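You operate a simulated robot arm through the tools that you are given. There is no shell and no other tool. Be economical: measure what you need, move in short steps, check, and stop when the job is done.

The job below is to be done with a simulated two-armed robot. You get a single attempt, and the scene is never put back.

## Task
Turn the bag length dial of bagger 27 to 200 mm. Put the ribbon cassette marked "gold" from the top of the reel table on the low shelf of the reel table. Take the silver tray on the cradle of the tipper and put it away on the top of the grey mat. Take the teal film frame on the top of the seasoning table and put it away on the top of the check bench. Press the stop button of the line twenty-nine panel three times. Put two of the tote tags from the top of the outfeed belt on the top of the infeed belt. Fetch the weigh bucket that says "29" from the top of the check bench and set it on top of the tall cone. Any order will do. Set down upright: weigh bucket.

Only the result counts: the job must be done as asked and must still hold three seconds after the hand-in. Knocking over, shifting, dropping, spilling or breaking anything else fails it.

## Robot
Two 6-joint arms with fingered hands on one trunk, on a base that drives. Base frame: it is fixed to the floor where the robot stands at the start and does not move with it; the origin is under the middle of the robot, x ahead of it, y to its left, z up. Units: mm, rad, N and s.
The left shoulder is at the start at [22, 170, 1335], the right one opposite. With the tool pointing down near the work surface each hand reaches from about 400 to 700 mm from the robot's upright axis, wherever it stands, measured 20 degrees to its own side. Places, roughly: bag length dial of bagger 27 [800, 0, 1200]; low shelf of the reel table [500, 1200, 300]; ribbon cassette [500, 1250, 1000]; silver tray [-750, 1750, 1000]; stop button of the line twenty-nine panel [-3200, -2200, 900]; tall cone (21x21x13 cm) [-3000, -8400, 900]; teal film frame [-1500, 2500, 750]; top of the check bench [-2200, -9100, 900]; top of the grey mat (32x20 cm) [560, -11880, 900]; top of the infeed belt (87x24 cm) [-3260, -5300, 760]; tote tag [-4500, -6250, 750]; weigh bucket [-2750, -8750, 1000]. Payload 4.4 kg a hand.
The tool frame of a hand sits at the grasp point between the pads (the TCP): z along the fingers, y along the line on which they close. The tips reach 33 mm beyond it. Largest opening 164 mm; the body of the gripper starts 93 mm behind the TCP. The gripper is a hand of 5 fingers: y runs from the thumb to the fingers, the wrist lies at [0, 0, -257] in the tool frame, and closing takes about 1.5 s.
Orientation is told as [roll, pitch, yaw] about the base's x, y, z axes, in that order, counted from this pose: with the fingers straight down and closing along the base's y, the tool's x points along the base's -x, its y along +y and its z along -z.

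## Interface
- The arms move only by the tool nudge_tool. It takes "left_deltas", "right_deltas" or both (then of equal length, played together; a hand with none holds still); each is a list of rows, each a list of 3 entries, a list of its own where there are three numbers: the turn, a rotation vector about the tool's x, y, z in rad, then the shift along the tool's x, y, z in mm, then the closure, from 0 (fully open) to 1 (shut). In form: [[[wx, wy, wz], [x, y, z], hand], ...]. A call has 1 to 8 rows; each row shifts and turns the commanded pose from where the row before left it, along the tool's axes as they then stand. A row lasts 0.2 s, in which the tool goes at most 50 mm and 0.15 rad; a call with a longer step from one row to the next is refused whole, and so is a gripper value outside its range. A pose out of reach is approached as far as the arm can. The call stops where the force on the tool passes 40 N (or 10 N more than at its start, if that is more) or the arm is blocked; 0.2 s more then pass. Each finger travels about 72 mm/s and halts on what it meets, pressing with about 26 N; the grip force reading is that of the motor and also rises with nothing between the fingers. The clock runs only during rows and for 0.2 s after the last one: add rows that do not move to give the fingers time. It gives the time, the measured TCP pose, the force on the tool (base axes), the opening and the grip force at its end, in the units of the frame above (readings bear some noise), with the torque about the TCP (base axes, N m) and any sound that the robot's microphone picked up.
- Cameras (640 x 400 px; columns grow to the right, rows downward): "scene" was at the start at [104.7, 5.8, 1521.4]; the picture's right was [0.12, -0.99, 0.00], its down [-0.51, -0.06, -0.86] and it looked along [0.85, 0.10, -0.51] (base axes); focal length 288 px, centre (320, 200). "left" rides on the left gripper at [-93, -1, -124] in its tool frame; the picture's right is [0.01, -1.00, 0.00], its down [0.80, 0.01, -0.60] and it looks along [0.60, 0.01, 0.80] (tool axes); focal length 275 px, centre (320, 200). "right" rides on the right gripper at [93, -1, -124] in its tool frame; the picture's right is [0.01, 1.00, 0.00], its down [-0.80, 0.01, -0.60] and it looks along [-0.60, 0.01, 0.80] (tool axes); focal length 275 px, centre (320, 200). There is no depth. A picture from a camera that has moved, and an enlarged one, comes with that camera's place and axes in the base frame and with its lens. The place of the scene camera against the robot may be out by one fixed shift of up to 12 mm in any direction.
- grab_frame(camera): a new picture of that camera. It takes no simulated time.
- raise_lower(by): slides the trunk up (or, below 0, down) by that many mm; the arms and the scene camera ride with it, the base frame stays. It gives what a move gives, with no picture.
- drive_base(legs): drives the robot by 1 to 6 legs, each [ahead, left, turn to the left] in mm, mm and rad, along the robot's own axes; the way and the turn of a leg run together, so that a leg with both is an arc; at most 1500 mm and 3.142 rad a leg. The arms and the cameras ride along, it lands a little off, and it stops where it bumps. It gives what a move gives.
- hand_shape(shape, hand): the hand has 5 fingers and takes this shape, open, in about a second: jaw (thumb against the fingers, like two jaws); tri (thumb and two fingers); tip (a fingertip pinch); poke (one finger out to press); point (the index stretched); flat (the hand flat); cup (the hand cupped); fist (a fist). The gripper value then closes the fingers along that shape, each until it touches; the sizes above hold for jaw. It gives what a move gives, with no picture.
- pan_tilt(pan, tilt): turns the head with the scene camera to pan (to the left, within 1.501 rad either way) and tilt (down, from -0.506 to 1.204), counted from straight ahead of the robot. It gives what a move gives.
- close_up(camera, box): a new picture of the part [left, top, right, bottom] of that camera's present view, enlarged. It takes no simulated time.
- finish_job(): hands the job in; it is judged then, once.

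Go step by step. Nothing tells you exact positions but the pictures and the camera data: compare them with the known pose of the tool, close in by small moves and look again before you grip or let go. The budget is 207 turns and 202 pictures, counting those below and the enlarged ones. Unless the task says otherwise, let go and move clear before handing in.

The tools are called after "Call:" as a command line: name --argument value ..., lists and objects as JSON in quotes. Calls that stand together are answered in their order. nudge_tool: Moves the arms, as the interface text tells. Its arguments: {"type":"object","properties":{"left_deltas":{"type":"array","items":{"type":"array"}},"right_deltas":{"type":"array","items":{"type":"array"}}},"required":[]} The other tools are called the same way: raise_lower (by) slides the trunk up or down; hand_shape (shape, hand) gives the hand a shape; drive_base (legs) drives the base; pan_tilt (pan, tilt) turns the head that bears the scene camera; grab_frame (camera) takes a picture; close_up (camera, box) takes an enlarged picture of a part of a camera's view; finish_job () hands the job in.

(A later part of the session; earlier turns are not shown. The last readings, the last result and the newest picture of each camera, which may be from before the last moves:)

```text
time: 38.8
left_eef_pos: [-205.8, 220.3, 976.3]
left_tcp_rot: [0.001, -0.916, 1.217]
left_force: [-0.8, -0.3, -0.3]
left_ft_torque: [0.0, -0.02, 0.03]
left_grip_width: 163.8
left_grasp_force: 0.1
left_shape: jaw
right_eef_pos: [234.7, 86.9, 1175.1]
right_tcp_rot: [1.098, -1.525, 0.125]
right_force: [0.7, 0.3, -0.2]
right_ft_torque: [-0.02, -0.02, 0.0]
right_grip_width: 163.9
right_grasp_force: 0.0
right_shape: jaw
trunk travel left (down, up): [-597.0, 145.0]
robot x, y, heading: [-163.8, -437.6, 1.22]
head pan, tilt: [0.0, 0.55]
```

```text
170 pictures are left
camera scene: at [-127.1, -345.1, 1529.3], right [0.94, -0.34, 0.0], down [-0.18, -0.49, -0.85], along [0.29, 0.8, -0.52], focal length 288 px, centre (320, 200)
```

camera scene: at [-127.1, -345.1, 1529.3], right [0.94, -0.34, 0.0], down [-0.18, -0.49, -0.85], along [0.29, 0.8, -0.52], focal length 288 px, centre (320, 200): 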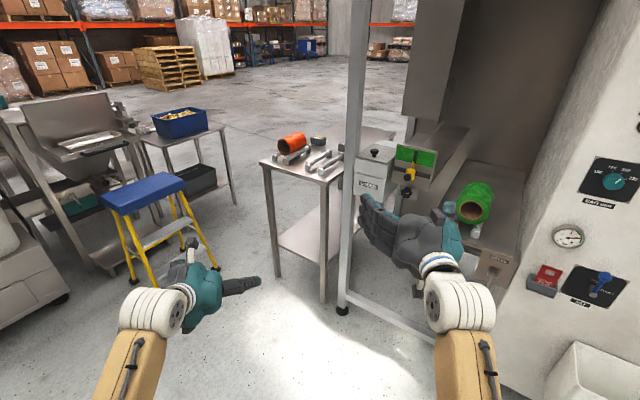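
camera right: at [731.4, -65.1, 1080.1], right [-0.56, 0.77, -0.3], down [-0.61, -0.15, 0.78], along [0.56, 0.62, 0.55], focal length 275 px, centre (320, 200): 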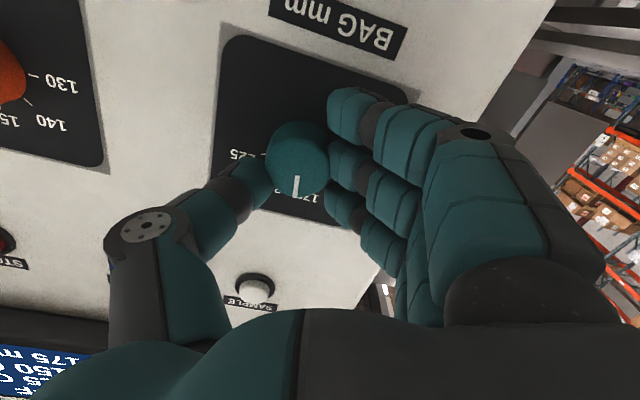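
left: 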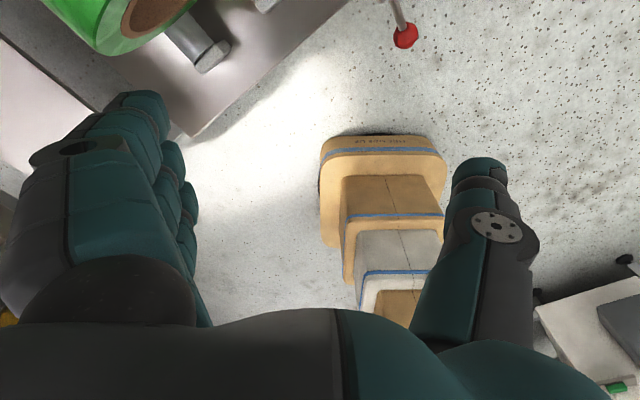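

I can see the reel table with an orange roll and cassettes, a blue step stool to its left, and the tipper beyond. I'll zoom on the table.

Call:
close_up --camera "scene" --box '[250, 110, 410, 210]'

Call:
close_up --camera "scene" --box '[240, 120, 400, 320]'

Call:
close_up --camera "scene" --box '[0, 70, 240, 220]'

```text
4.00 times, centred on (330, 160) of scene
camera zoom: at [-127.1, -345.1, 1529.3], right [0.94, -0.34, 0.0], down [-0.18, -0.49, -0.85], along [0.29, 0.8, -0.52], focal length 1150 px, centre (280, 360)
```

zoom: 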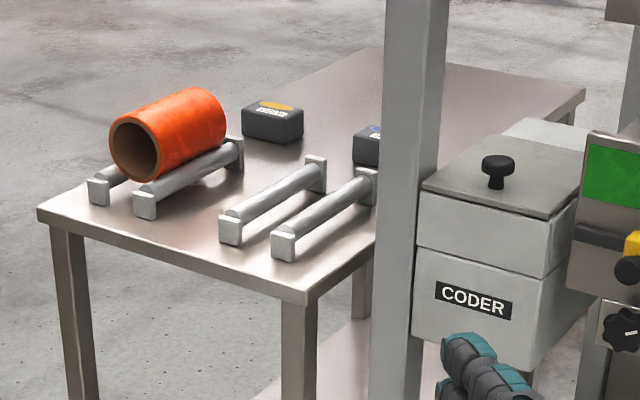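

```text
2.00 times, centred on (320, 220) of scene
camera zoom: at [-127.1, -345.1, 1529.3], right [0.94, -0.34, 0.0], down [-0.18, -0.49, -0.85], along [0.29, 0.8, -0.52], focal length 575 px, centre (320, 160)
```

zoom: 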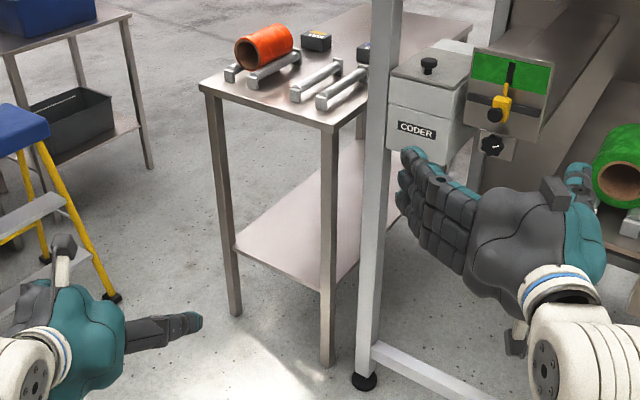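

```text
2.67 times, centred on (120, 145) of scene
camera zoom: at [-127.1, -345.1, 1529.3], right [0.94, -0.34, 0.0], down [-0.18, -0.49, -0.85], along [0.29, 0.8, -0.52], focal length 767 px, centre (853, 347)
```

zoom: 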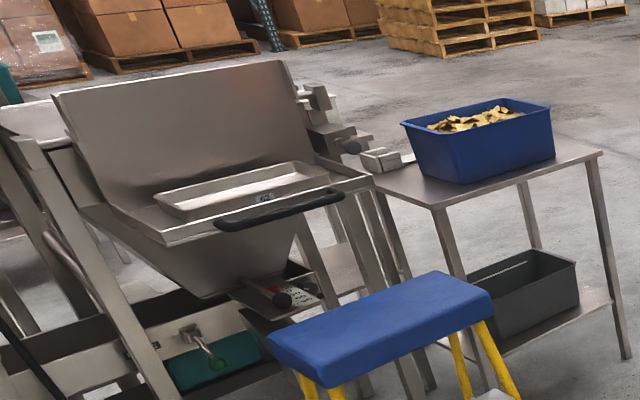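

The table is about 900×460 mm with its short end facing me, yaw about 0.62. Two cassettes lie at about [458,1293] and [575,1182]. I'll drive to face the short end and read the labels.

Call:
drive_base --legs '[[813, 463, 0], [0, 0, -0.605]]'

Call:
grab_frame --camera "scene"

```text
time: 45.4
left_eef_pos: [7.2, 1056.6, 975.7]
left_tcp_rot: [0.001, -0.915, 0.62]
left_force: [0.2, -0.2, 0.1]
left_ft_torque: [0.0, 0.02, 0.01]
left_grip_width: 164.0
left_grasp_force: 0.0
left_shape: jaw
right_eef_pos: [294.1, 699.0, 1175.3]
right_tcp_rot: [1.1, -1.524, -0.475]
right_force: [0.9, -1.1, -0.3]
right_ft_torque: [0.02, -0.02, 0.01]
right_grip_width: 163.8
right_grasp_force: 0.2
right_shape: jaw
trunk travel left (down, up): [-597.0, 145.0]
robot x, y, heading: [-327.2, 489.9, 0.622]
head pan, tilt: [0.0, 0.55]
```

```text
166 pictures are left
camera scene: at [-243.9, 544.5, 1529.3], right [0.58, -0.81, 0.0], down [-0.42, -0.3, -0.85], along [0.69, 0.5, -0.52], focal length 288 px, centre (320, 200)
```

scene: 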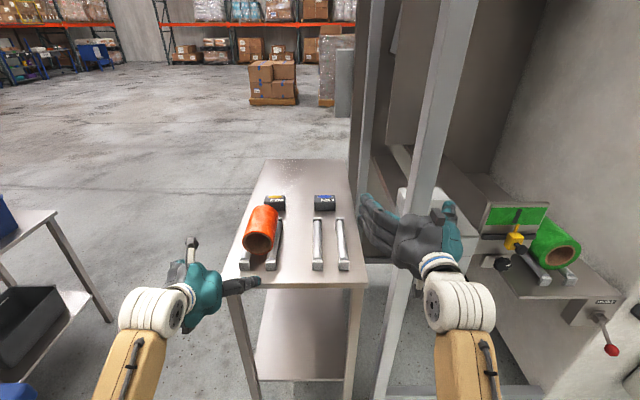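

Call:
close_up --camera "scene" --box '[250, 180, 350, 230]'

Call:
close_up --camera "scene" --box '[220, 150, 380, 400]'

```text
6.40 times, centred on (300, 205) of scene
camera zoom: at [-243.9, 544.5, 1529.3], right [0.58, -0.81, 0.0], down [-0.42, -0.3, -0.85], along [0.69, 0.5, -0.52], focal length 1840 px, centre (448, 168)
```

zoom: 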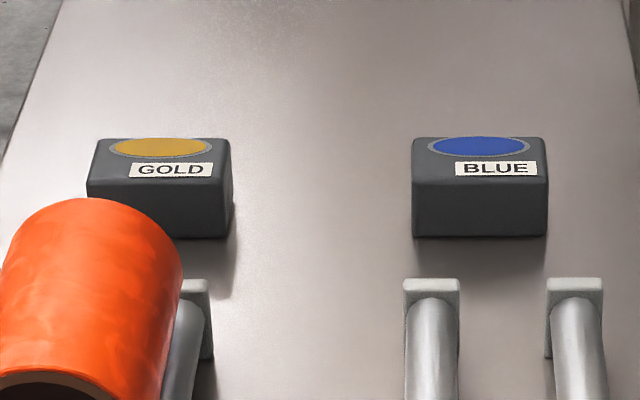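

```text
1.60 times, centred on (300, 275) of scene
camera zoom: at [-243.9, 544.5, 1529.3], right [0.58, -0.81, 0.0], down [-0.42, -0.3, -0.85], along [0.69, 0.5, -0.52], focal length 460 px, centre (352, 80)
```

zoom: 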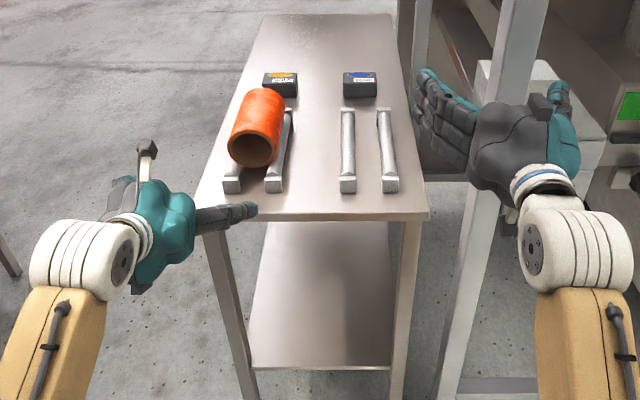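

GOLD is the left cassette, just behind the orange roll, with its top centre near [473,1286,910]. I'll look straight down to learn how far the base sticks out.

Call:
pan_tilt --pan 0.0 --tilt 1.2

Call:
grab_frame --camera "scene"

```text
time: 46.4
left_eef_pos: [7.1, 1056.2, 975.4]
left_tcp_rot: [0.002, -0.917, 0.62]
left_force: [-0.2, 0.0, -0.8]
left_ft_torque: [-0.01, 0.02, 0.01]
left_grip_width: 163.8
left_grasp_force: 0.0
left_shape: jaw
right_eef_pos: [294.2, 698.5, 1175.4]
right_tcp_rot: [1.098, -1.525, -0.471]
right_force: [0.5, -0.6, 0.1]
right_ft_torque: [-0.04, 0.05, 0.01]
right_grip_width: 164.0
right_grasp_force: 0.0
right_shape: jaw
trunk travel left (down, up): [-597.0, 145.0]
robot x, y, heading: [-326.8, 489.0, 0.627]
head pan, tilt: [0.0, 1.201]
```

```text
163 pictures are left
camera scene: at [-271.6, 524.9, 1480.2], right [0.58, -0.81, 0.0], down [-0.76, -0.54, -0.36], along [0.29, 0.21, -0.93], focal length 288 px, centre (320, 200)
```

scene: 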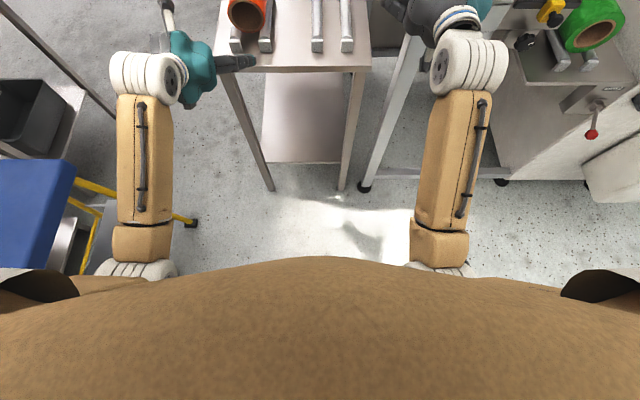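

The base stays within about 310 mm of the axis, so a standoff near 340 mm is safe. I'll draw the right hand back, shift left 130 mm, and go forward 310 mm so the left arm can reach the gold cassette past the post.

Call:
nudge_tool --right_deltas '[[[0, 0, 0], [0, 0, -40], 0], [[0, 0, 0], [0, 0, -40], 0], [[0, 0, 0], [0, 0, -40], 0], [[0, 0, 0], [0, 0, -40], 0], [[0, 0, 0], [0, 0, 0], 0]]'

Call:
drive_base --legs '[[0, 130, 0], [290, 0, 0]]'

Call:
pan_tilt --pan 0.0 --tilt 0.75

Call:
grab_frame --camera "scene"

```text
time: 47.1
left_eef_pos: [6.9, 1056.5, 977.1]
left_tcp_rot: [0.002, -0.916, 0.619]
left_force: [0.0, 0.7, -0.3]
left_ft_torque: [0.02, 0.04, 0.01]
left_grip_width: 163.6
left_grasp_force: 0.1
left_shape: jaw
right_eef_pos: [240.4, 631.9, 1176.7]
right_tcp_rot: [-1.509, -1.401, 2.162]
right_force: [0.0, 0.6, 0.2]
right_ft_torque: [0.02, -0.02, -0.02]
right_grip_width: 164.0
right_grasp_force: 0.0
right_shape: jaw
right hand out of reach, approached as far as the arm can: row 3
trunk travel left (down, up): [-597.0, 145.0]
robot x, y, heading: [-325.7, 489.1, 0.619]
head pan, tilt: [0.0, 1.201]
stopped in row 3 (right hand): the arm was blocked; the commanded pose is now the measured one
```

```text
time: 50.0
left_eef_pos: [170.4, 1329.3, 974.8]
left_tcp_rot: [0.002, -0.916, 0.614]
left_force: [-0.6, 0.9, -0.2]
left_ft_torque: [-0.02, 0.01, -0.02]
left_grip_width: 163.9
left_grasp_force: 0.1
left_shape: jaw
right_eef_pos: [402.0, 905.6, 1174.2]
right_tcp_rot: [-1.499, -1.401, 2.15]
right_force: [0.4, 0.5, 0.3]
right_ft_torque: [0.04, -0.01, 0.02]
right_grip_width: 164.0
right_grasp_force: 0.2
right_shape: jaw
trunk travel left (down, up): [-597.0, 145.0]
robot x, y, heading: [-171.5, 763.9, 0.619]
head pan, tilt: [0.0, 1.201]
```

```text
time: 50.9
left_eef_pos: [169.5, 1329.6, 974.8]
left_tcp_rot: [0.002, -0.916, 0.616]
left_force: [0.4, -0.2, 0.2]
left_ft_torque: [-0.01, 0.01, 0.01]
left_grip_width: 164.0
left_grasp_force: 0.1
left_shape: jaw
right_eef_pos: [400.6, 905.1, 1175.4]
right_tcp_rot: [-1.509, -1.399, 2.154]
right_force: [-0.1, 0.1, -0.2]
right_ft_torque: [-0.03, 0.02, 0.0]
right_grip_width: 163.9
right_grasp_force: 0.0
right_shape: jaw
trunk travel left (down, up): [-597.0, 145.0]
robot x, y, heading: [-167.2, 765.9, 0.618]
head pan, tilt: [0.0, 0.75]
```

```text
162 pictures are left
camera scene: at [-89.7, 816.0, 1511.8], right [0.58, -0.82, 0.0], down [-0.56, -0.4, -0.73], along [0.6, 0.42, -0.68], focal length 288 px, centre (320, 200)
```

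scene: 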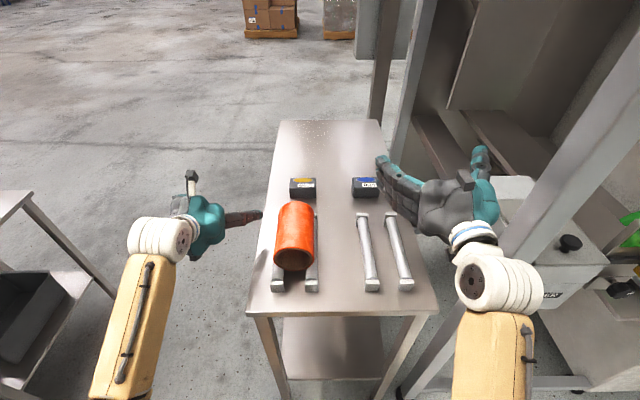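

The cassette centre reads [474,1288] again. I'll drive 50 mm closer, lift the left hand, then lower the trunk so the arm is level.

Call:
nudge_tool --left_deltas '[[[0, 0, 0], [-27, 0, -20], 0], [[0, 0, 0], [-27, 0, -20], 0], [[0, 0, 0], [-27, 0, -20], 0], [[0, 0, 0], [-27, 0, -20], 0], [[0, 0, 0], [0, 0, 0], 0]]'

Call:
drive_base --legs '[[45, 0, 0]]'

Call:
raise_lower --by -110

```text
time: 52.1
left_eef_pos: [169.2, 1330.4, 1112.4]
left_tcp_rot: [0.001, -0.916, 0.614]
left_force: [0.0, 0.3, -0.6]
left_ft_torque: [-0.02, -0.01, 0.02]
left_grip_width: 164.0
left_grasp_force: 0.0
left_shape: jaw
right_eef_pos: [400.8, 905.0, 1176.1]
right_tcp_rot: [-1.508, -1.401, 2.155]
right_force: [0.1, 0.6, -0.7]
right_ft_torque: [0.01, 0.04, 0.01]
right_grip_width: 164.0
right_grasp_force: 0.1
right_shape: jaw
trunk travel left (down, up): [-597.0, 145.0]
robot x, y, heading: [-168.4, 764.8, 0.612]
head pan, tilt: [0.0, 0.75]
```

```text
time: 53.0
left_eef_pos: [210.1, 1360.2, 1110.3]
left_tcp_rot: [0.001, -0.915, 0.616]
left_force: [0.1, 0.7, -1.5]
left_ft_torque: [-0.03, 0.01, -0.01]
left_grip_width: 164.0
left_grasp_force: 0.2
left_shape: jaw
right_eef_pos: [440.8, 933.2, 1174.1]
right_tcp_rot: [-1.492, -1.398, 2.14]
right_force: [1.4, 0.3, -0.3]
right_ft_torque: [0.0, -0.05, 0.02]
right_grip_width: 163.6
right_grasp_force: 0.1
right_shape: jaw
trunk travel left (down, up): [-597.0, 145.0]
robot x, y, heading: [-130.7, 794.4, 0.615]
head pan, tilt: [0.0, 0.75]
```

```text
time: 54.4
left_eef_pos: [207.9, 1357.7, 1001.1]
left_tcp_rot: [0.002, -0.917, 0.612]
left_force: [-0.2, -0.3, -0.1]
left_ft_torque: [0.01, 0.01, 0.0]
left_grip_width: 163.6
left_grasp_force: 0.0
left_shape: jaw
right_eef_pos: [437.2, 930.3, 1065.5]
right_tcp_rot: [-1.511, -1.399, 2.158]
right_force: [-0.2, -1.0, 0.2]
right_ft_torque: [0.01, 0.0, 0.0]
right_grip_width: 164.1
right_grasp_force: 0.0
right_shape: jaw
trunk travel left (down, up): [-487.0, 255.0]
robot x, y, heading: [-129.9, 793.0, 0.62]
head pan, tilt: [0.0, 0.75]
```

The left hand is at [208,1358,1001]. I'll swing it over the cassette in an arc behind the roll, at hover height, with the tilt eased to -0.6.

Call:
nudge_tool --left_deltas '[[[0, 0.15, 0], [0, 0, 0], 0.25], [[0, 0.15, 0], [0, 0, 0], 0.25], [[0, 0, 0], [-23.4, -35, 14.5], 0.25], [[0, 0, 0], [-23.4, -35, 14.5], 0.25], [[0, 0, 0], [-23.4, -35, 14.5], 0.25], [[0, 0, 0], [-23.4, -35, 14.5], 0.25], [[0, 0, 0], [-23.4, -35, 14.5], 0.25], [[0, 0, 0], [-23.4, -35, 14.5], 0.25]]'

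Call:
grab_frame --camera "left"

Call:
grab_frame --camera "scene"

```text
time: 56.2
left_eef_pos: [461.9, 1278.7, 1009.6]
left_tcp_rot: [0.004, -0.616, 0.614]
left_force: [0.1, 0.9, -0.6]
left_ft_torque: [0.04, -0.01, 0.03]
left_grip_width: 123.1
left_grasp_force: 0.1
left_shape: jaw
right_eef_pos: [439.3, 931.7, 1065.1]
right_tcp_rot: [-1.505, -1.402, 2.152]
right_force: [0.3, 0.5, 0.1]
right_ft_torque: [-0.01, -0.02, 0.04]
right_grip_width: 164.0
right_grasp_force: 0.0
right_shape: jaw
trunk travel left (down, up): [-487.0, 255.0]
robot x, y, heading: [-132.6, 792.8, 0.619]
head pan, tilt: [0.0, 0.75]
```

```text
161 pictures are left
camera left: at [467.8, 1280.2, 1165.4], right [0.57, -0.82, -0.01], down [-0.82, -0.57, 0.03], along [-0.03, -0.01, -1.0], focal length 275 px, centre (320, 200)
```

left: 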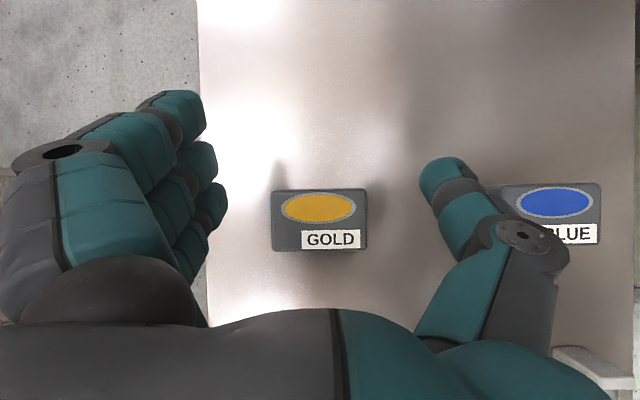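

```text
160 pictures are left
camera scene: at [-45.7, 846.2, 1401.6], right [0.58, -0.82, 0.0], down [-0.56, -0.39, -0.73], along [0.6, 0.42, -0.68], focal length 288 px, centre (320, 200)
```

scene: 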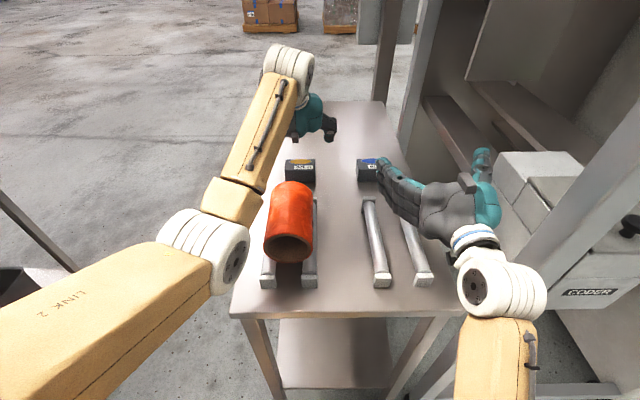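

Directly below the palm I see GOLD, centred sideways and about 17 mm behind the TCP. I'll make the hand more upright, descend part way, and check again.

Call:
nudge_tool --left_deltas '[[[0, 0.133, 0], [0, 0, 0], 0.25], [[0, 0.133, 0], [0, 0, 0], 0.25], [[0, 0, 0], [21.5, 0, 26.8], 0.25], [[0, 0, 0], [21.5, 0, 26.8], 0.25], [[0, 0, 0], [0, 0, 0], 0.25]]'

Call:
grab_frame --camera "left"

```text
time: 57.4
left_eef_pos: [444.6, 1268.1, 945.7]
left_tcp_rot: [0.002, -0.35, 0.615]
left_force: [-0.1, -0.1, -0.5]
left_ft_torque: [0.01, 0.0, 0.03]
left_grip_width: 123.5
left_grasp_force: 0.0
left_shape: jaw
right_eef_pos: [438.8, 931.5, 1065.5]
right_tcp_rot: [-1.505, -1.398, 2.152]
right_force: [-0.2, -0.1, -0.7]
right_ft_torque: [-0.03, -0.02, 0.02]
right_grip_width: 164.0
right_grasp_force: 0.0
right_shape: jaw
trunk travel left (down, up): [-487.0, 255.0]
robot x, y, heading: [-132.0, 792.1, 0.619]
head pan, tilt: [0.0, 0.75]
```

```text
159 pictures are left
camera left: at [483.2, 1293.4, 1094.8], right [0.57, -0.82, -0.01], down [-0.79, -0.55, 0.29], along [-0.24, -0.16, -0.96], focal length 275 px, centre (320, 200)
```

left: 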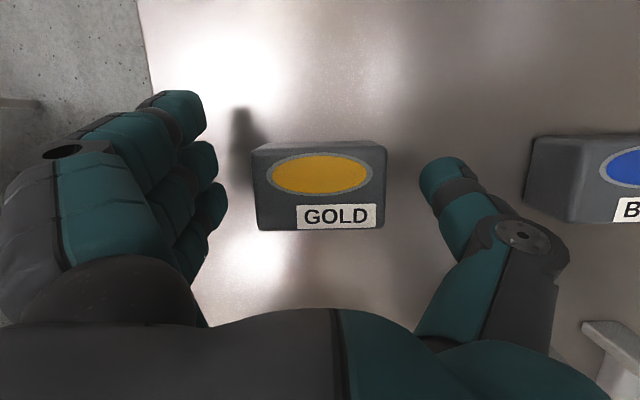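

The cassette top seems to be at z≈925, right under the TCP. I'll go down 26 mm and close gently.

Call:
nudge_tool --left_deltas '[[[0, 0, 0], [7.5, 0, 11], 0.25], [[0, 0, 0], [7.5, 0, 11.5], 0.25], [[0, 0, 0], [0, 0, 0], 0.4], [[0, 0, 0], [0, 0, 0], 0.6], [[0, 0, 0], [0, 0, 0], 0.6], [[0, 0, 0], [0, 0, 0], 0.6], [[0, 0, 0], [0, 0, 0], 0.6]]'

Call:
grab_frame --camera "left"

```text
time: 58.2
left_eef_pos: [441.2, 1270.8, 932.9]
left_tcp_rot: [0.014, -0.372, 0.611]
left_force: [-3.7, 2.7, 13.9]
left_ft_torque: [0.69, 1.22, -0.02]
left_grip_width: 100.6
left_grasp_force: 0.0
left_shape: jaw
right_eef_pos: [437.9, 931.5, 1066.1]
right_tcp_rot: [-1.511, -1.399, 2.158]
right_force: [1.1, 0.3, 0.1]
right_ft_torque: [0.02, 0.01, 0.01]
right_grip_width: 163.8
right_grasp_force: 0.1
right_shape: jaw
trunk travel left (down, up): [-487.0, 255.0]
robot x, y, heading: [-130.8, 791.1, 0.618]
head pan, tilt: [0.0, 0.75]
stopped in row 3 (left hand): the force on the tool passed its limit at 42 N (the readings are from after the stop); the commanded pose is now the measured one
```

```text
158 pictures are left
camera left: at [477.2, 1293.4, 1082.0], right [0.57, -0.82, -0.02], down [-0.79, -0.55, 0.27], along [-0.23, -0.14, -0.96], focal length 275 px, centre (320, 200)
```

left: 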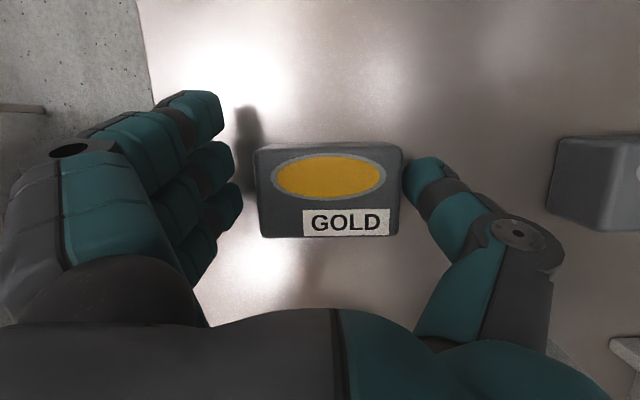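

The lowest fingertip touched the table top, so the table is near z 884. I'll lift 4 mm and finish closing on the box.

Call:
nudge_tool --left_deltas '[[[0, 0, 0], [-1.5, 0, -4], 0.4], [[0, 0, 0], [0, 0, 0], 0.6], [[0, 0, 0], [0, 0, 0], 0.7], [[0, 0, 0], [0, 0, 0], 0.7], [[0, 0, 0], [0, 0, 0], 0.7]]'

Call:
grab_frame --camera "left"

```text
time: 59.4
left_eef_pos: [440.8, 1270.7, 933.6]
left_tcp_rot: [0.011, -0.368, 0.612]
left_force: [-1.5, 2.4, 8.1]
left_ft_torque: [0.39, 0.66, -0.08]
left_grip_width: 78.8
left_grasp_force: 25.8
left_shape: jaw
right_eef_pos: [437.7, 931.7, 1065.4]
right_tcp_rot: [-1.51, -1.4, 2.157]
right_force: [-0.4, 0.1, -0.2]
right_ft_torque: [-0.01, 0.01, 0.0]
right_grip_width: 163.9
right_grasp_force: 0.1
right_shape: jaw
trunk travel left (down, up): [-487.0, 255.0]
robot x, y, heading: [-132.7, 791.0, 0.619]
head pan, tilt: [0.0, 0.75]
```

```text
157 pictures are left
camera left: at [477.3, 1292.1, 1082.8], right [0.57, -0.82, -0.01], down [-0.79, -0.55, 0.27], along [-0.23, -0.14, -0.96], focal length 275 px, centre (320, 200)
```

left: 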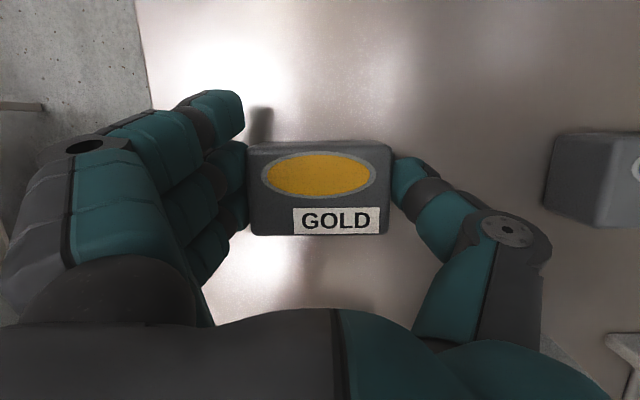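

The cassette is gripped (79 mm, 26 N). I'll lift it and check.

Call:
nudge_tool --left_deltas '[[[0, 0, 0], [-9, 0, -23], 0.7], [[0, 0, 0], [-16, 0, -42], 0.7], [[0, 0, 0], [-16, 0, -42], 0.7], [[0, 0, 0], [-11, 0, -28], 0.7], [[0, 0, 0], [0, 0, 0], 0.7]]'

Call:
grab_frame --camera "scene"

```text
time: 60.6
left_eef_pos: [440.7, 1270.3, 1076.6]
left_tcp_rot: [0.011, -0.366, 0.612]
left_force: [-0.6, -0.5, -1.2]
left_ft_torque: [-0.01, 0.02, 0.05]
left_grip_width: 78.7
left_grasp_force: 26.0
left_shape: jaw
right_eef_pos: [439.1, 932.4, 1064.8]
right_tcp_rot: [-1.503, -1.399, 2.151]
right_force: [-0.5, 0.6, -0.4]
right_ft_torque: [0.03, -0.02, 0.01]
right_grip_width: 164.1
right_grasp_force: 0.1
right_shape: jaw
trunk travel left (down, up): [-487.0, 255.0]
robot x, y, heading: [-129.1, 796.7, 0.621]
head pan, tilt: [0.0, 0.75]
```

```text
156 pictures are left
camera scene: at [-46.2, 847.0, 1401.5], right [0.58, -0.81, 0.0], down [-0.56, -0.4, -0.73], along [0.6, 0.42, -0.68], focal length 288 px, centre (320, 200)
```

scene: 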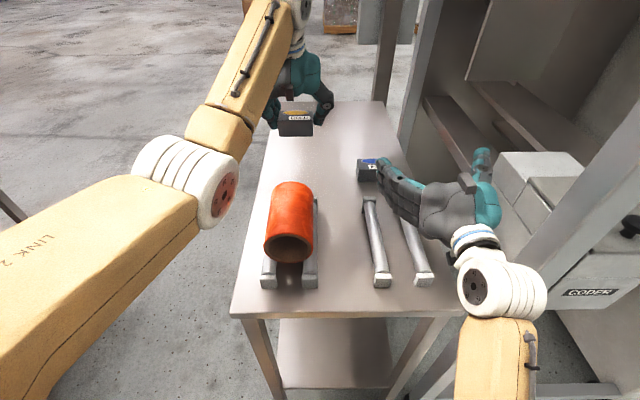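

The cassette is held level. I'll raise the trunk to clear the roll, back well away, then tuck the right hand to point down.

Call:
raise_lower --by 120

Call:
drive_base --legs '[[-600, 0, 0]]'

Call:
nudge_tool --right_deltas '[[[0, 0, 0.14], [0, 0, 0], 0], [[0, 0.15, 0], [0, 0, 0], 0], [[0, 0.15, 0], [0, 0, 0], 0], [[0, 0.15, 0], [0, 0, 0], 0], [[0, 0.15, 0], [0, 0, 0], 0], [[0, 0.15, 0], [0, 0, 0], 0], [[0, 0.15, 0], [0, 0, 0], 0], [[0, 0.15, 0], [0, 0, 0], 0]]'

```text
time: 62.1
left_eef_pos: [441.1, 1270.0, 1196.4]
left_tcp_rot: [0.011, -0.364, 0.612]
left_force: [0.5, -0.1, -0.5]
left_ft_torque: [-0.02, 0.0, -0.01]
left_grip_width: 78.6
left_grasp_force: 25.9
left_shape: jaw
right_eef_pos: [439.0, 932.1, 1185.0]
right_tcp_rot: [-1.498, -1.402, 2.146]
right_force: [0.3, 0.0, 0.1]
right_ft_torque: [0.01, 0.0, 0.01]
right_grip_width: 163.7
right_grasp_force: 0.0
right_shape: jaw
trunk travel left (down, up): [-607.0, 135.0]
robot x, y, heading: [-133.5, 787.7, 0.614]
head pan, tilt: [0.0, 0.75]
```

```text
time: 65.5
left_eef_pos: [-50.3, 920.8, 1197.0]
left_tcp_rot: [0.01, -0.368, 0.611]
left_force: [-0.7, 0.4, -0.9]
left_ft_torque: [0.0, -0.02, 0.0]
left_grip_width: 78.4
left_grasp_force: 26.1
left_shape: jaw
right_eef_pos: [-52.7, 581.5, 1185.3]
right_tcp_rot: [-1.509, -1.399, 2.153]
right_force: [-0.6, 0.1, 0.9]
right_ft_torque: [0.01, 0.01, 0.01]
right_grip_width: 163.9
right_grasp_force: 0.1
right_shape: jaw
trunk travel left (down, up): [-607.0, 135.0]
robot x, y, heading: [-623.0, 444.6, 0.615]
head pan, tilt: [0.0, 0.75]
```

```text
time: 67.3
left_eef_pos: [-47.8, 920.9, 1196.5]
left_tcp_rot: [0.011, -0.366, 0.612]
left_force: [0.5, 0.5, -0.5]
left_ft_torque: [-0.05, 0.0, -0.03]
left_grip_width: 78.5
left_grasp_force: 26.0
left_shape: jaw
right_eef_pos: [13.3, 581.8, 1127.8]
right_tcp_rot: [-0.031, -0.513, 0.664]
right_force: [0.5, -0.4, 0.6]
right_ft_torque: [-0.05, 0.04, 0.0]
right_grip_width: 164.0
right_grasp_force: 0.1
right_shape: jaw
right hand out of reach, approached as far as the arm can: row 7, 8
trunk travel left (down, up): [-607.0, 135.0]
robot x, y, heading: [-624.3, 444.6, 0.62]
head pan, tilt: [0.0, 0.75]
```

The right hand now points down. I'll lower the trunk and then the left arm to get the cassette to shelf height in front of the table.

Call:
raise_lower --by -580

Call:
nudge_tool --left_deltas '[[[0, 0, 0], [21.8, 0, 34.6], 0.7], [[0, 0, 0], [21.8, 0, 34.6], 0.7], [[0, 0, 0], [21.8, 0, 34.6], 0.7], [[0, 0, 0], [21.8, 0, 34.6], 0.7], [[0, 0, 0], [21.8, 0, 34.6], 0.7], [[0, 0, 0], [0, 0, 0], 0.7]]'

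Call:
pan_tilt --pan 0.0 --tilt 0.5

Call:
grab_frame --camera "scene"

Call:
grab_frame --camera "left"

```text
refused: -580 is not a number from -400 to 400
```

```text
time: 68.7
left_eef_pos: [-80.9, 899.6, 998.0]
left_tcp_rot: [0.011, -0.367, 0.611]
left_force: [0.2, 0.0, -1.8]
left_ft_torque: [-0.01, 0.01, -0.02]
left_grip_width: 78.4
left_grasp_force: 25.6
left_shape: jaw
right_eef_pos: [13.0, 580.5, 1127.2]
right_tcp_rot: [-0.031, -0.517, 0.664]
right_force: [-0.8, 0.9, 0.1]
right_ft_torque: [-0.02, -0.02, 0.03]
right_grip_width: 164.0
right_grasp_force: 0.0
right_shape: jaw
trunk travel left (down, up): [-607.0, 135.0]
robot x, y, heading: [-620.7, 443.3, 0.617]
head pan, tilt: [0.0, 0.75]
```

```text
time: 69.5
left_eef_pos: [-81.0, 899.1, 997.8]
left_tcp_rot: [0.011, -0.367, 0.613]
left_force: [-0.1, -0.3, -1.5]
left_ft_torque: [-0.02, 0.0, -0.01]
left_grip_width: 78.7
left_grasp_force: 26.2
left_shape: jaw
right_eef_pos: [12.2, 579.7, 1126.4]
right_tcp_rot: [-0.029, -0.518, 0.662]
right_force: [0.0, 0.3, -0.9]
right_ft_torque: [-0.01, 0.02, 0.0]
right_grip_width: 163.7
right_grasp_force: 0.0
right_shape: jaw
trunk travel left (down, up): [-607.0, 135.0]
robot x, y, heading: [-624.7, 441.7, 0.622]
head pan, tilt: [0.0, 0.499]
```

```text
155 pictures are left
camera scene: at [-536.0, 498.6, 1543.7], right [0.58, -0.82, 0.0], down [-0.39, -0.28, -0.88], along [0.72, 0.51, -0.48], focal length 288 px, centre (320, 200)
```

scene: 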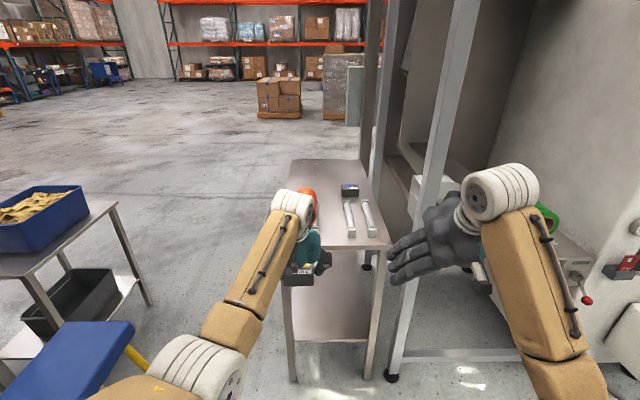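

```text
154 pictures are left
camera left: at [-44.0, 922.1, 1147.1], right [0.57, -0.82, -0.01], down [-0.79, -0.55, 0.27], along [-0.23, -0.14, -0.96], focal length 275 px, centre (320, 200)
```

left: 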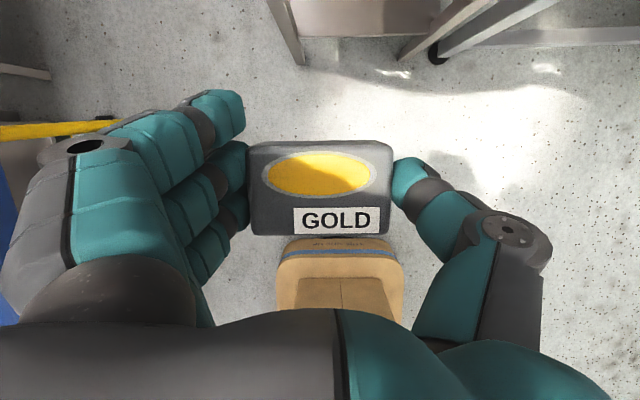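

The 580 mm step was refused as too large, but the arm moved fine. I'll lower in two steps; the stool is well to the left of the arm.

Call:
raise_lower --by -400

Call:
raise_lower --by -190

Call:
pan_tilt --pan 0.0 --tilt 0.6

Call:
grab_frame --camera "scene"

Call:
grab_frame --camera "left"

```text
time: 73.3
left_eef_pos: [-82.7, 898.8, 596.7]
left_tcp_rot: [0.011, -0.368, 0.613]
left_force: [-0.2, 1.2, -0.8]
left_ft_torque: [-0.03, 0.04, -0.02]
left_grip_width: 78.8
left_grasp_force: 26.4
left_shape: jaw
right_eef_pos: [9.2, 577.2, 613.1]
right_tcp_rot: [-0.021, -0.315, 0.659]
right_force: [0.2, 1.0, -0.7]
right_ft_torque: [-0.01, 0.0, 0.01]
right_grip_width: 164.0
right_grasp_force: 0.1
right_shape: jaw
trunk travel left (down, up): [-207.0, 535.0]
robot x, y, heading: [-620.2, 442.2, 0.617]
head pan, tilt: [0.0, 0.499]
```

```text
time: 75.4
left_eef_pos: [-81.5, 898.6, 407.2]
left_tcp_rot: [0.01, -0.368, 0.612]
left_force: [0.1, 0.5, -1.8]
left_ft_torque: [-0.03, -0.02, 0.01]
left_grip_width: 78.8
left_grasp_force: 26.2
left_shape: jaw
right_eef_pos: [-19.8, 555.5, 310.7]
right_tcp_rot: [-0.008, -0.091, 0.657]
right_force: [0.4, -0.9, -0.9]
right_ft_torque: [-0.02, 0.01, -0.02]
right_grip_width: 163.9
right_grasp_force: 0.1
right_shape: jaw
trunk travel left (down, up): [-17.0, 725.0]
robot x, y, heading: [-621.9, 443.7, 0.615]
head pan, tilt: [0.0, 0.499]
```

```text
time: 76.1
left_eef_pos: [-82.1, 899.3, 406.0]
left_tcp_rot: [0.011, -0.366, 0.613]
left_force: [-0.4, 0.8, -1.4]
left_ft_torque: [0.01, -0.01, 0.02]
left_grip_width: 78.5
left_grasp_force: 25.9
left_shape: jaw
right_eef_pos: [-19.5, 554.2, 309.4]
right_tcp_rot: [-0.007, -0.091, 0.656]
right_force: [0.2, 0.7, -0.7]
right_ft_torque: [0.04, 0.01, 0.02]
right_grip_width: 163.8
right_grasp_force: 0.0
right_shape: jaw
trunk travel left (down, up): [-17.0, 725.0]
robot x, y, heading: [-626.5, 441.3, 0.616]
head pan, tilt: [0.0, 0.6]
```

```text
153 pictures are left
camera scene: at [-406.9, 590.4, 929.0], right [0.58, -0.82, 0.0], down [-0.46, -0.33, -0.82], along [0.67, 0.48, -0.57], focal length 288 px, centre (320, 200)
```

scene: 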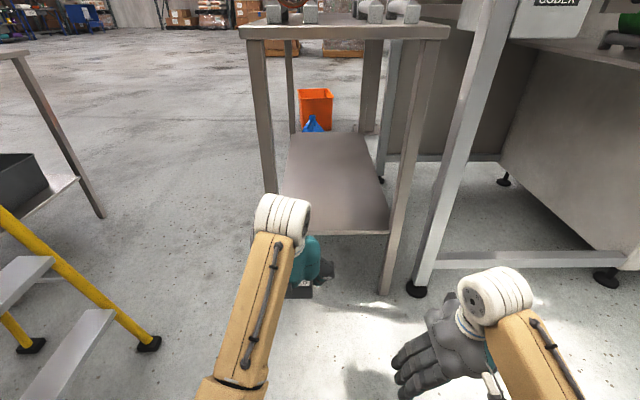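

```text
152 pictures are left
camera left: at [-45.5, 921.5, 555.8], right [0.57, -0.82, -0.01], down [-0.79, -0.55, 0.27], along [-0.23, -0.14, -0.96], focal length 275 px, centre (320, 200)
```

left: 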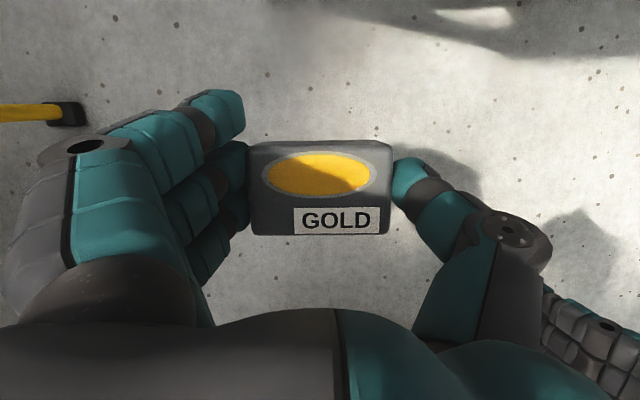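

The shelf is at about z 315 and its opening is some 100 mm right of the hand. I'll shift right, extend the left arm 130 mm, and drive in at a safe height.

Call:
nudge_tool --left_deltas '[[[0, 0, 0], [-30.3, 0, 11.6], 0.7], [[0, 0, 0], [-30.3, 0, 11.6], 0.7], [[0, 0, 0], [-30.3, 0, 11.6], 0.7], [[0, 0, 0], [-30.3, 0, 11.6], 0.7], [[0, 0, 0], [0, 0, 0], 0.7]]'

Call:
drive_base --legs '[[0, -100, 0], [120, 0, 0]]'

Call:
grab_frame --camera "scene"

Call:
grab_frame --camera "left"

```text
time: 77.3
left_eef_pos: [22.7, 974.2, 410.4]
left_tcp_rot: [0.011, -0.366, 0.613]
left_force: [0.4, -0.4, -1.2]
left_ft_torque: [-0.01, -0.03, -0.03]
left_grip_width: 78.9
left_grasp_force: 26.0
left_shape: jaw
right_eef_pos: [-18.9, 555.6, 310.3]
right_tcp_rot: [-0.01, -0.09, 0.657]
right_force: [0.3, -0.5, -0.6]
right_ft_torque: [-0.01, -0.01, -0.01]
right_grip_width: 163.8
right_grasp_force: 0.0
right_shape: jaw
trunk travel left (down, up): [-17.0, 725.0]
robot x, y, heading: [-620.3, 444.1, 0.619]
head pan, tilt: [0.0, 0.6]
```

```text
time: 79.3
left_eef_pos: [178.3, 960.8, 410.3]
left_tcp_rot: [0.011, -0.367, 0.616]
left_force: [0.0, 0.2, -1.3]
left_ft_torque: [0.03, -0.02, 0.02]
left_grip_width: 78.6
left_grasp_force: 25.7
left_shape: jaw
right_eef_pos: [137.0, 542.2, 310.4]
right_tcp_rot: [-0.01, -0.092, 0.659]
right_force: [0.3, -0.3, 0.0]
right_ft_torque: [0.0, -0.01, 0.02]
right_grip_width: 163.8
right_grasp_force: 0.1
right_shape: jaw
trunk travel left (down, up): [-17.0, 725.0]
robot x, y, heading: [-464.6, 430.7, 0.62]
head pan, tilt: [0.0, 0.6]
```

```text
151 pictures are left
camera scene: at [-250.9, 576.7, 928.9], right [0.58, -0.81, 0.0], down [-0.46, -0.33, -0.82], along [0.67, 0.48, -0.57], focal length 288 px, centre (320, 200)
```

scene: 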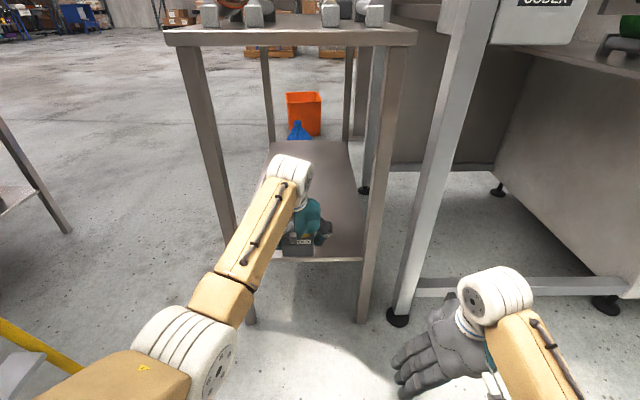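

```text
150 pictures are left
camera left: at [215.6, 983.8, 559.3], right [0.57, -0.82, -0.01], down [-0.79, -0.55, 0.27], along [-0.23, -0.14, -0.96], focal length 275 px, centre (320, 200)
```

left: 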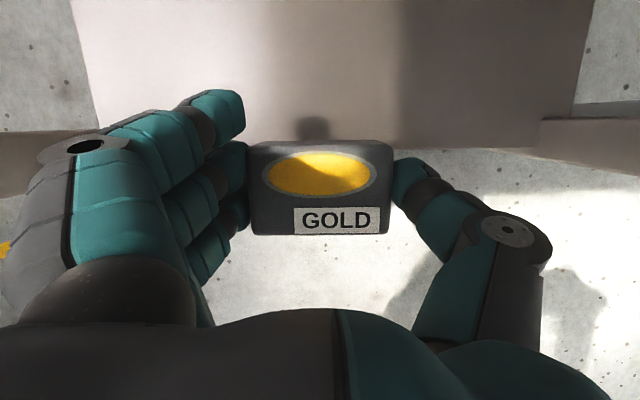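

The hand is centred on the opening with the shelf edge about 25 mm ahead. I'll drive in 160 mm.

Call:
drive_base --legs '[[160, 0, 0]]'

Call:
grab_frame --camera "scene"

Call:
grab_frame --camera "left"

```text
time: 80.7
left_eef_pos: [309.6, 1056.8, 409.5]
left_tcp_rot: [0.011, -0.368, 0.617]
left_force: [0.2, -0.4, -1.5]
left_ft_torque: [0.02, 0.01, 0.02]
left_grip_width: 78.4
left_grasp_force: 25.8
left_shape: jaw
right_eef_pos: [267.0, 636.7, 310.5]
right_tcp_rot: [-0.007, -0.091, 0.661]
right_force: [-0.4, 0.0, 0.3]
right_ft_torque: [-0.02, 0.05, 0.01]
right_grip_width: 163.9
right_grasp_force: 0.1
right_shape: jaw
trunk travel left (down, up): [-17.0, 725.0]
robot x, y, heading: [-332.1, 522.4, 0.621]
head pan, tilt: [0.0, 0.6]
```

```text
149 pictures are left
camera scene: at [-119.6, 671.2, 929.0], right [0.58, -0.81, 0.0], down [-0.46, -0.33, -0.82], along [0.67, 0.48, -0.57], focal length 288 px, centre (320, 200)
```

scene: 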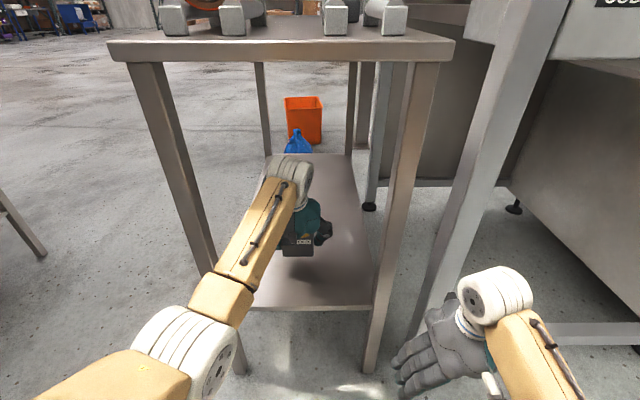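

```text
148 pictures are left
camera left: at [346.1, 1079.3, 559.3], right [0.57, -0.82, -0.01], down [-0.79, -0.55, 0.27], along [-0.23, -0.14, -0.96], focal length 275 px, centre (320, 200)
```

left: 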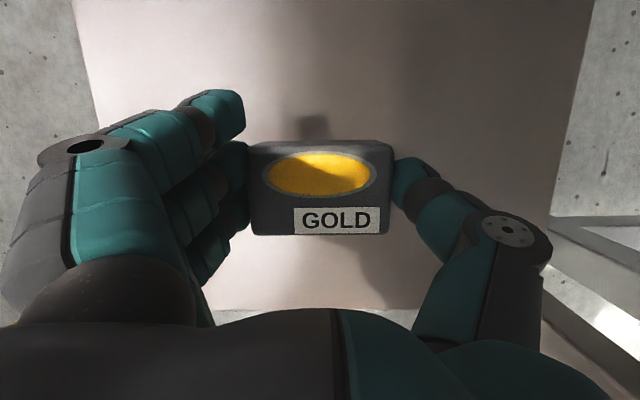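

The box is over the shelf. I'll lower it in small steps and watch the force.

Call:
nudge_tool --left_deltas '[[[0, 0, 0], [4.3, 0, 11.2], 0.7], [[0, 0, 0], [4.3, 0, 11.2], 0.7], [[0, 0, 0], [2.9, 0, 7.5], 0.7], [[0, 0, 0], [1.4, 0, 3.7], 0.7], [[0, 0, 0], [0, 0, 0], 0.7]]'

Call:
grab_frame --camera "left"

```text
time: 81.9
left_eef_pos: [309.2, 1057.0, 374.2]
left_tcp_rot: [0.01, -0.366, 0.618]
left_force: [0.7, 0.1, -1.8]
left_ft_torque: [-0.03, 0.0, -0.05]
left_grip_width: 78.3
left_grasp_force: 25.6
left_shape: jaw
right_eef_pos: [267.8, 638.2, 309.4]
right_tcp_rot: [-0.009, -0.091, 0.661]
right_force: [0.1, 0.3, -0.2]
right_ft_torque: [0.0, 0.0, 0.01]
right_grip_width: 163.6
right_grasp_force: 0.1
right_shape: jaw
trunk travel left (down, up): [-17.0, 725.0]
robot x, y, heading: [-337.7, 524.5, 0.626]
head pan, tilt: [0.0, 0.6]
```

```text
147 pictures are left
camera left: at [346.4, 1080.1, 522.9], right [0.57, -0.82, -0.01], down [-0.79, -0.55, 0.27], along [-0.23, -0.14, -0.96], focal length 275 px, centre (320, 200)
```

left: 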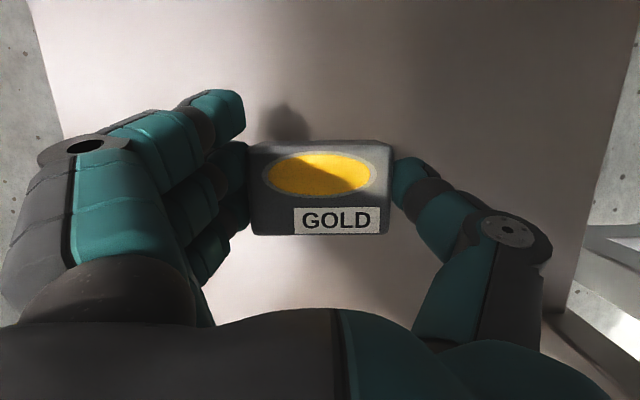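

No contact yet; the shelf looks near z 300. I'll keep lowering in small steps.

Call:
nudge_tool --left_deltas '[[[0, 0, 0], [2.9, 0, 7.5], 0.7], [[0, 0, 0], [1.4, 0, 3.7], 0.7], [[0, 0, 0], [1.1, 0, 2.8], 0.7], [[0, 0, 0], [1.1, 0, 2.8], 0.7], [[0, 0, 0], [0, 0, 0], 0.7]]'

```text
time: 82.9
left_eef_pos: [312.0, 1059.4, 367.5]
left_tcp_rot: [0.013, -0.386, 0.612]
left_force: [-2.5, -0.5, 18.3]
left_ft_torque: [0.45, 1.29, 0.11]
left_grip_width: 78.5
left_grasp_force: 25.6
left_shape: jaw
right_eef_pos: [267.7, 637.4, 310.6]
right_tcp_rot: [-0.008, -0.092, 0.662]
right_force: [0.0, 1.0, 0.0]
right_ft_torque: [0.02, 0.01, -0.02]
right_grip_width: 163.9
right_grasp_force: 0.1
right_shape: jaw
trunk travel left (down, up): [-17.0, 725.0]
robot x, y, heading: [-334.8, 523.9, 0.625]
head pan, tilt: [0.0, 0.6]
stopped in row 5 (left hand): the force on the tool passed its limit at 42 N (the readings are from after the stop); the commanded pose is now the measured one
```

The box is resting on the shelf. I'll open the fingers and lift the hand straight up a little, then look.

Call:
nudge_tool --left_deltas '[[[0, 0, 0], [-1, 0, -2.5], 0.5], [[0, 0, 0], [0, 0, 0], 0.25], [[0, 0, 0], [0, 0, 0], 0.2], [[0, 0, 0], [0, 0, 0], 0.2], [[0, 0, 0], [-7, 0, -18.7], 0.2], [[0, 0, 0], [-10.8, 0, -28], 0.2], [[0, 0, 0], [-10.8, 0, -28], 0.2], [[0, 0, 0], [0, 0, 0], 0.2]]'

Call:
grab_frame --camera "left"

Call:
grab_frame --camera "scene"

```text
time: 84.7
left_eef_pos: [308.5, 1058.8, 443.0]
left_tcp_rot: [0.011, -0.374, 0.614]
left_force: [0.6, 0.5, 0.2]
left_ft_torque: [0.02, 0.01, -0.01]
left_grip_width: 130.8
left_grasp_force: 0.1
left_shape: jaw
right_eef_pos: [268.9, 637.6, 310.1]
right_tcp_rot: [-0.01, -0.091, 0.662]
right_force: [-0.5, 0.1, 0.0]
right_ft_torque: [-0.02, 0.01, 0.01]
right_grip_width: 163.9
right_grasp_force: 0.0
right_shape: jaw
trunk travel left (down, up): [-17.0, 725.0]
robot x, y, heading: [-338.2, 527.2, 0.622]
head pan, tilt: [0.0, 0.6]
```

```text
146 pictures are left
camera left: at [344.6, 1081.2, 593.0], right [0.57, -0.82, -0.02], down [-0.79, -0.55, 0.27], along [-0.23, -0.14, -0.96], focal length 275 px, centre (320, 200)
```

left: 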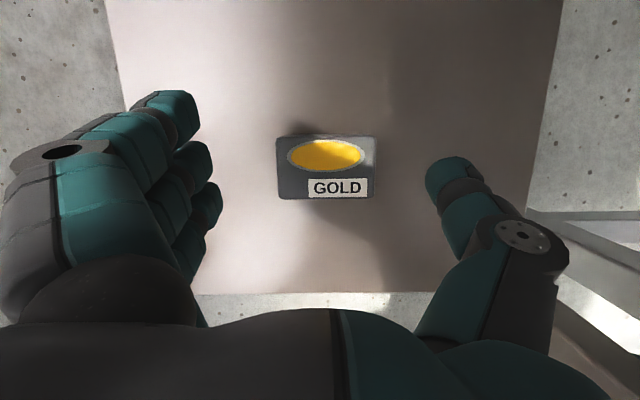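

```text
145 pictures are left
camera scene: at [-119.8, 671.1, 928.9], right [0.58, -0.81, 0.0], down [-0.46, -0.33, -0.82], along [0.67, 0.48, -0.57], focal length 288 px, centre (320, 200)
```

scene: 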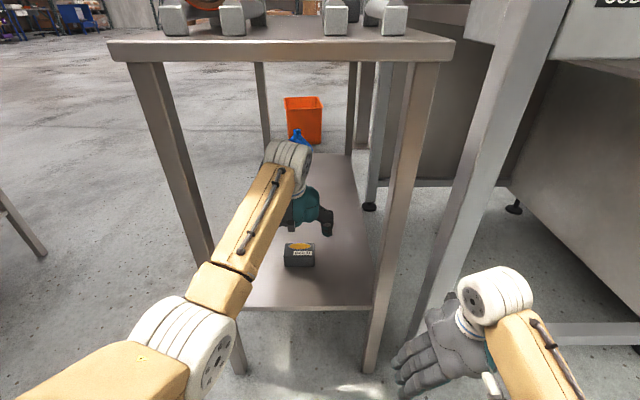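

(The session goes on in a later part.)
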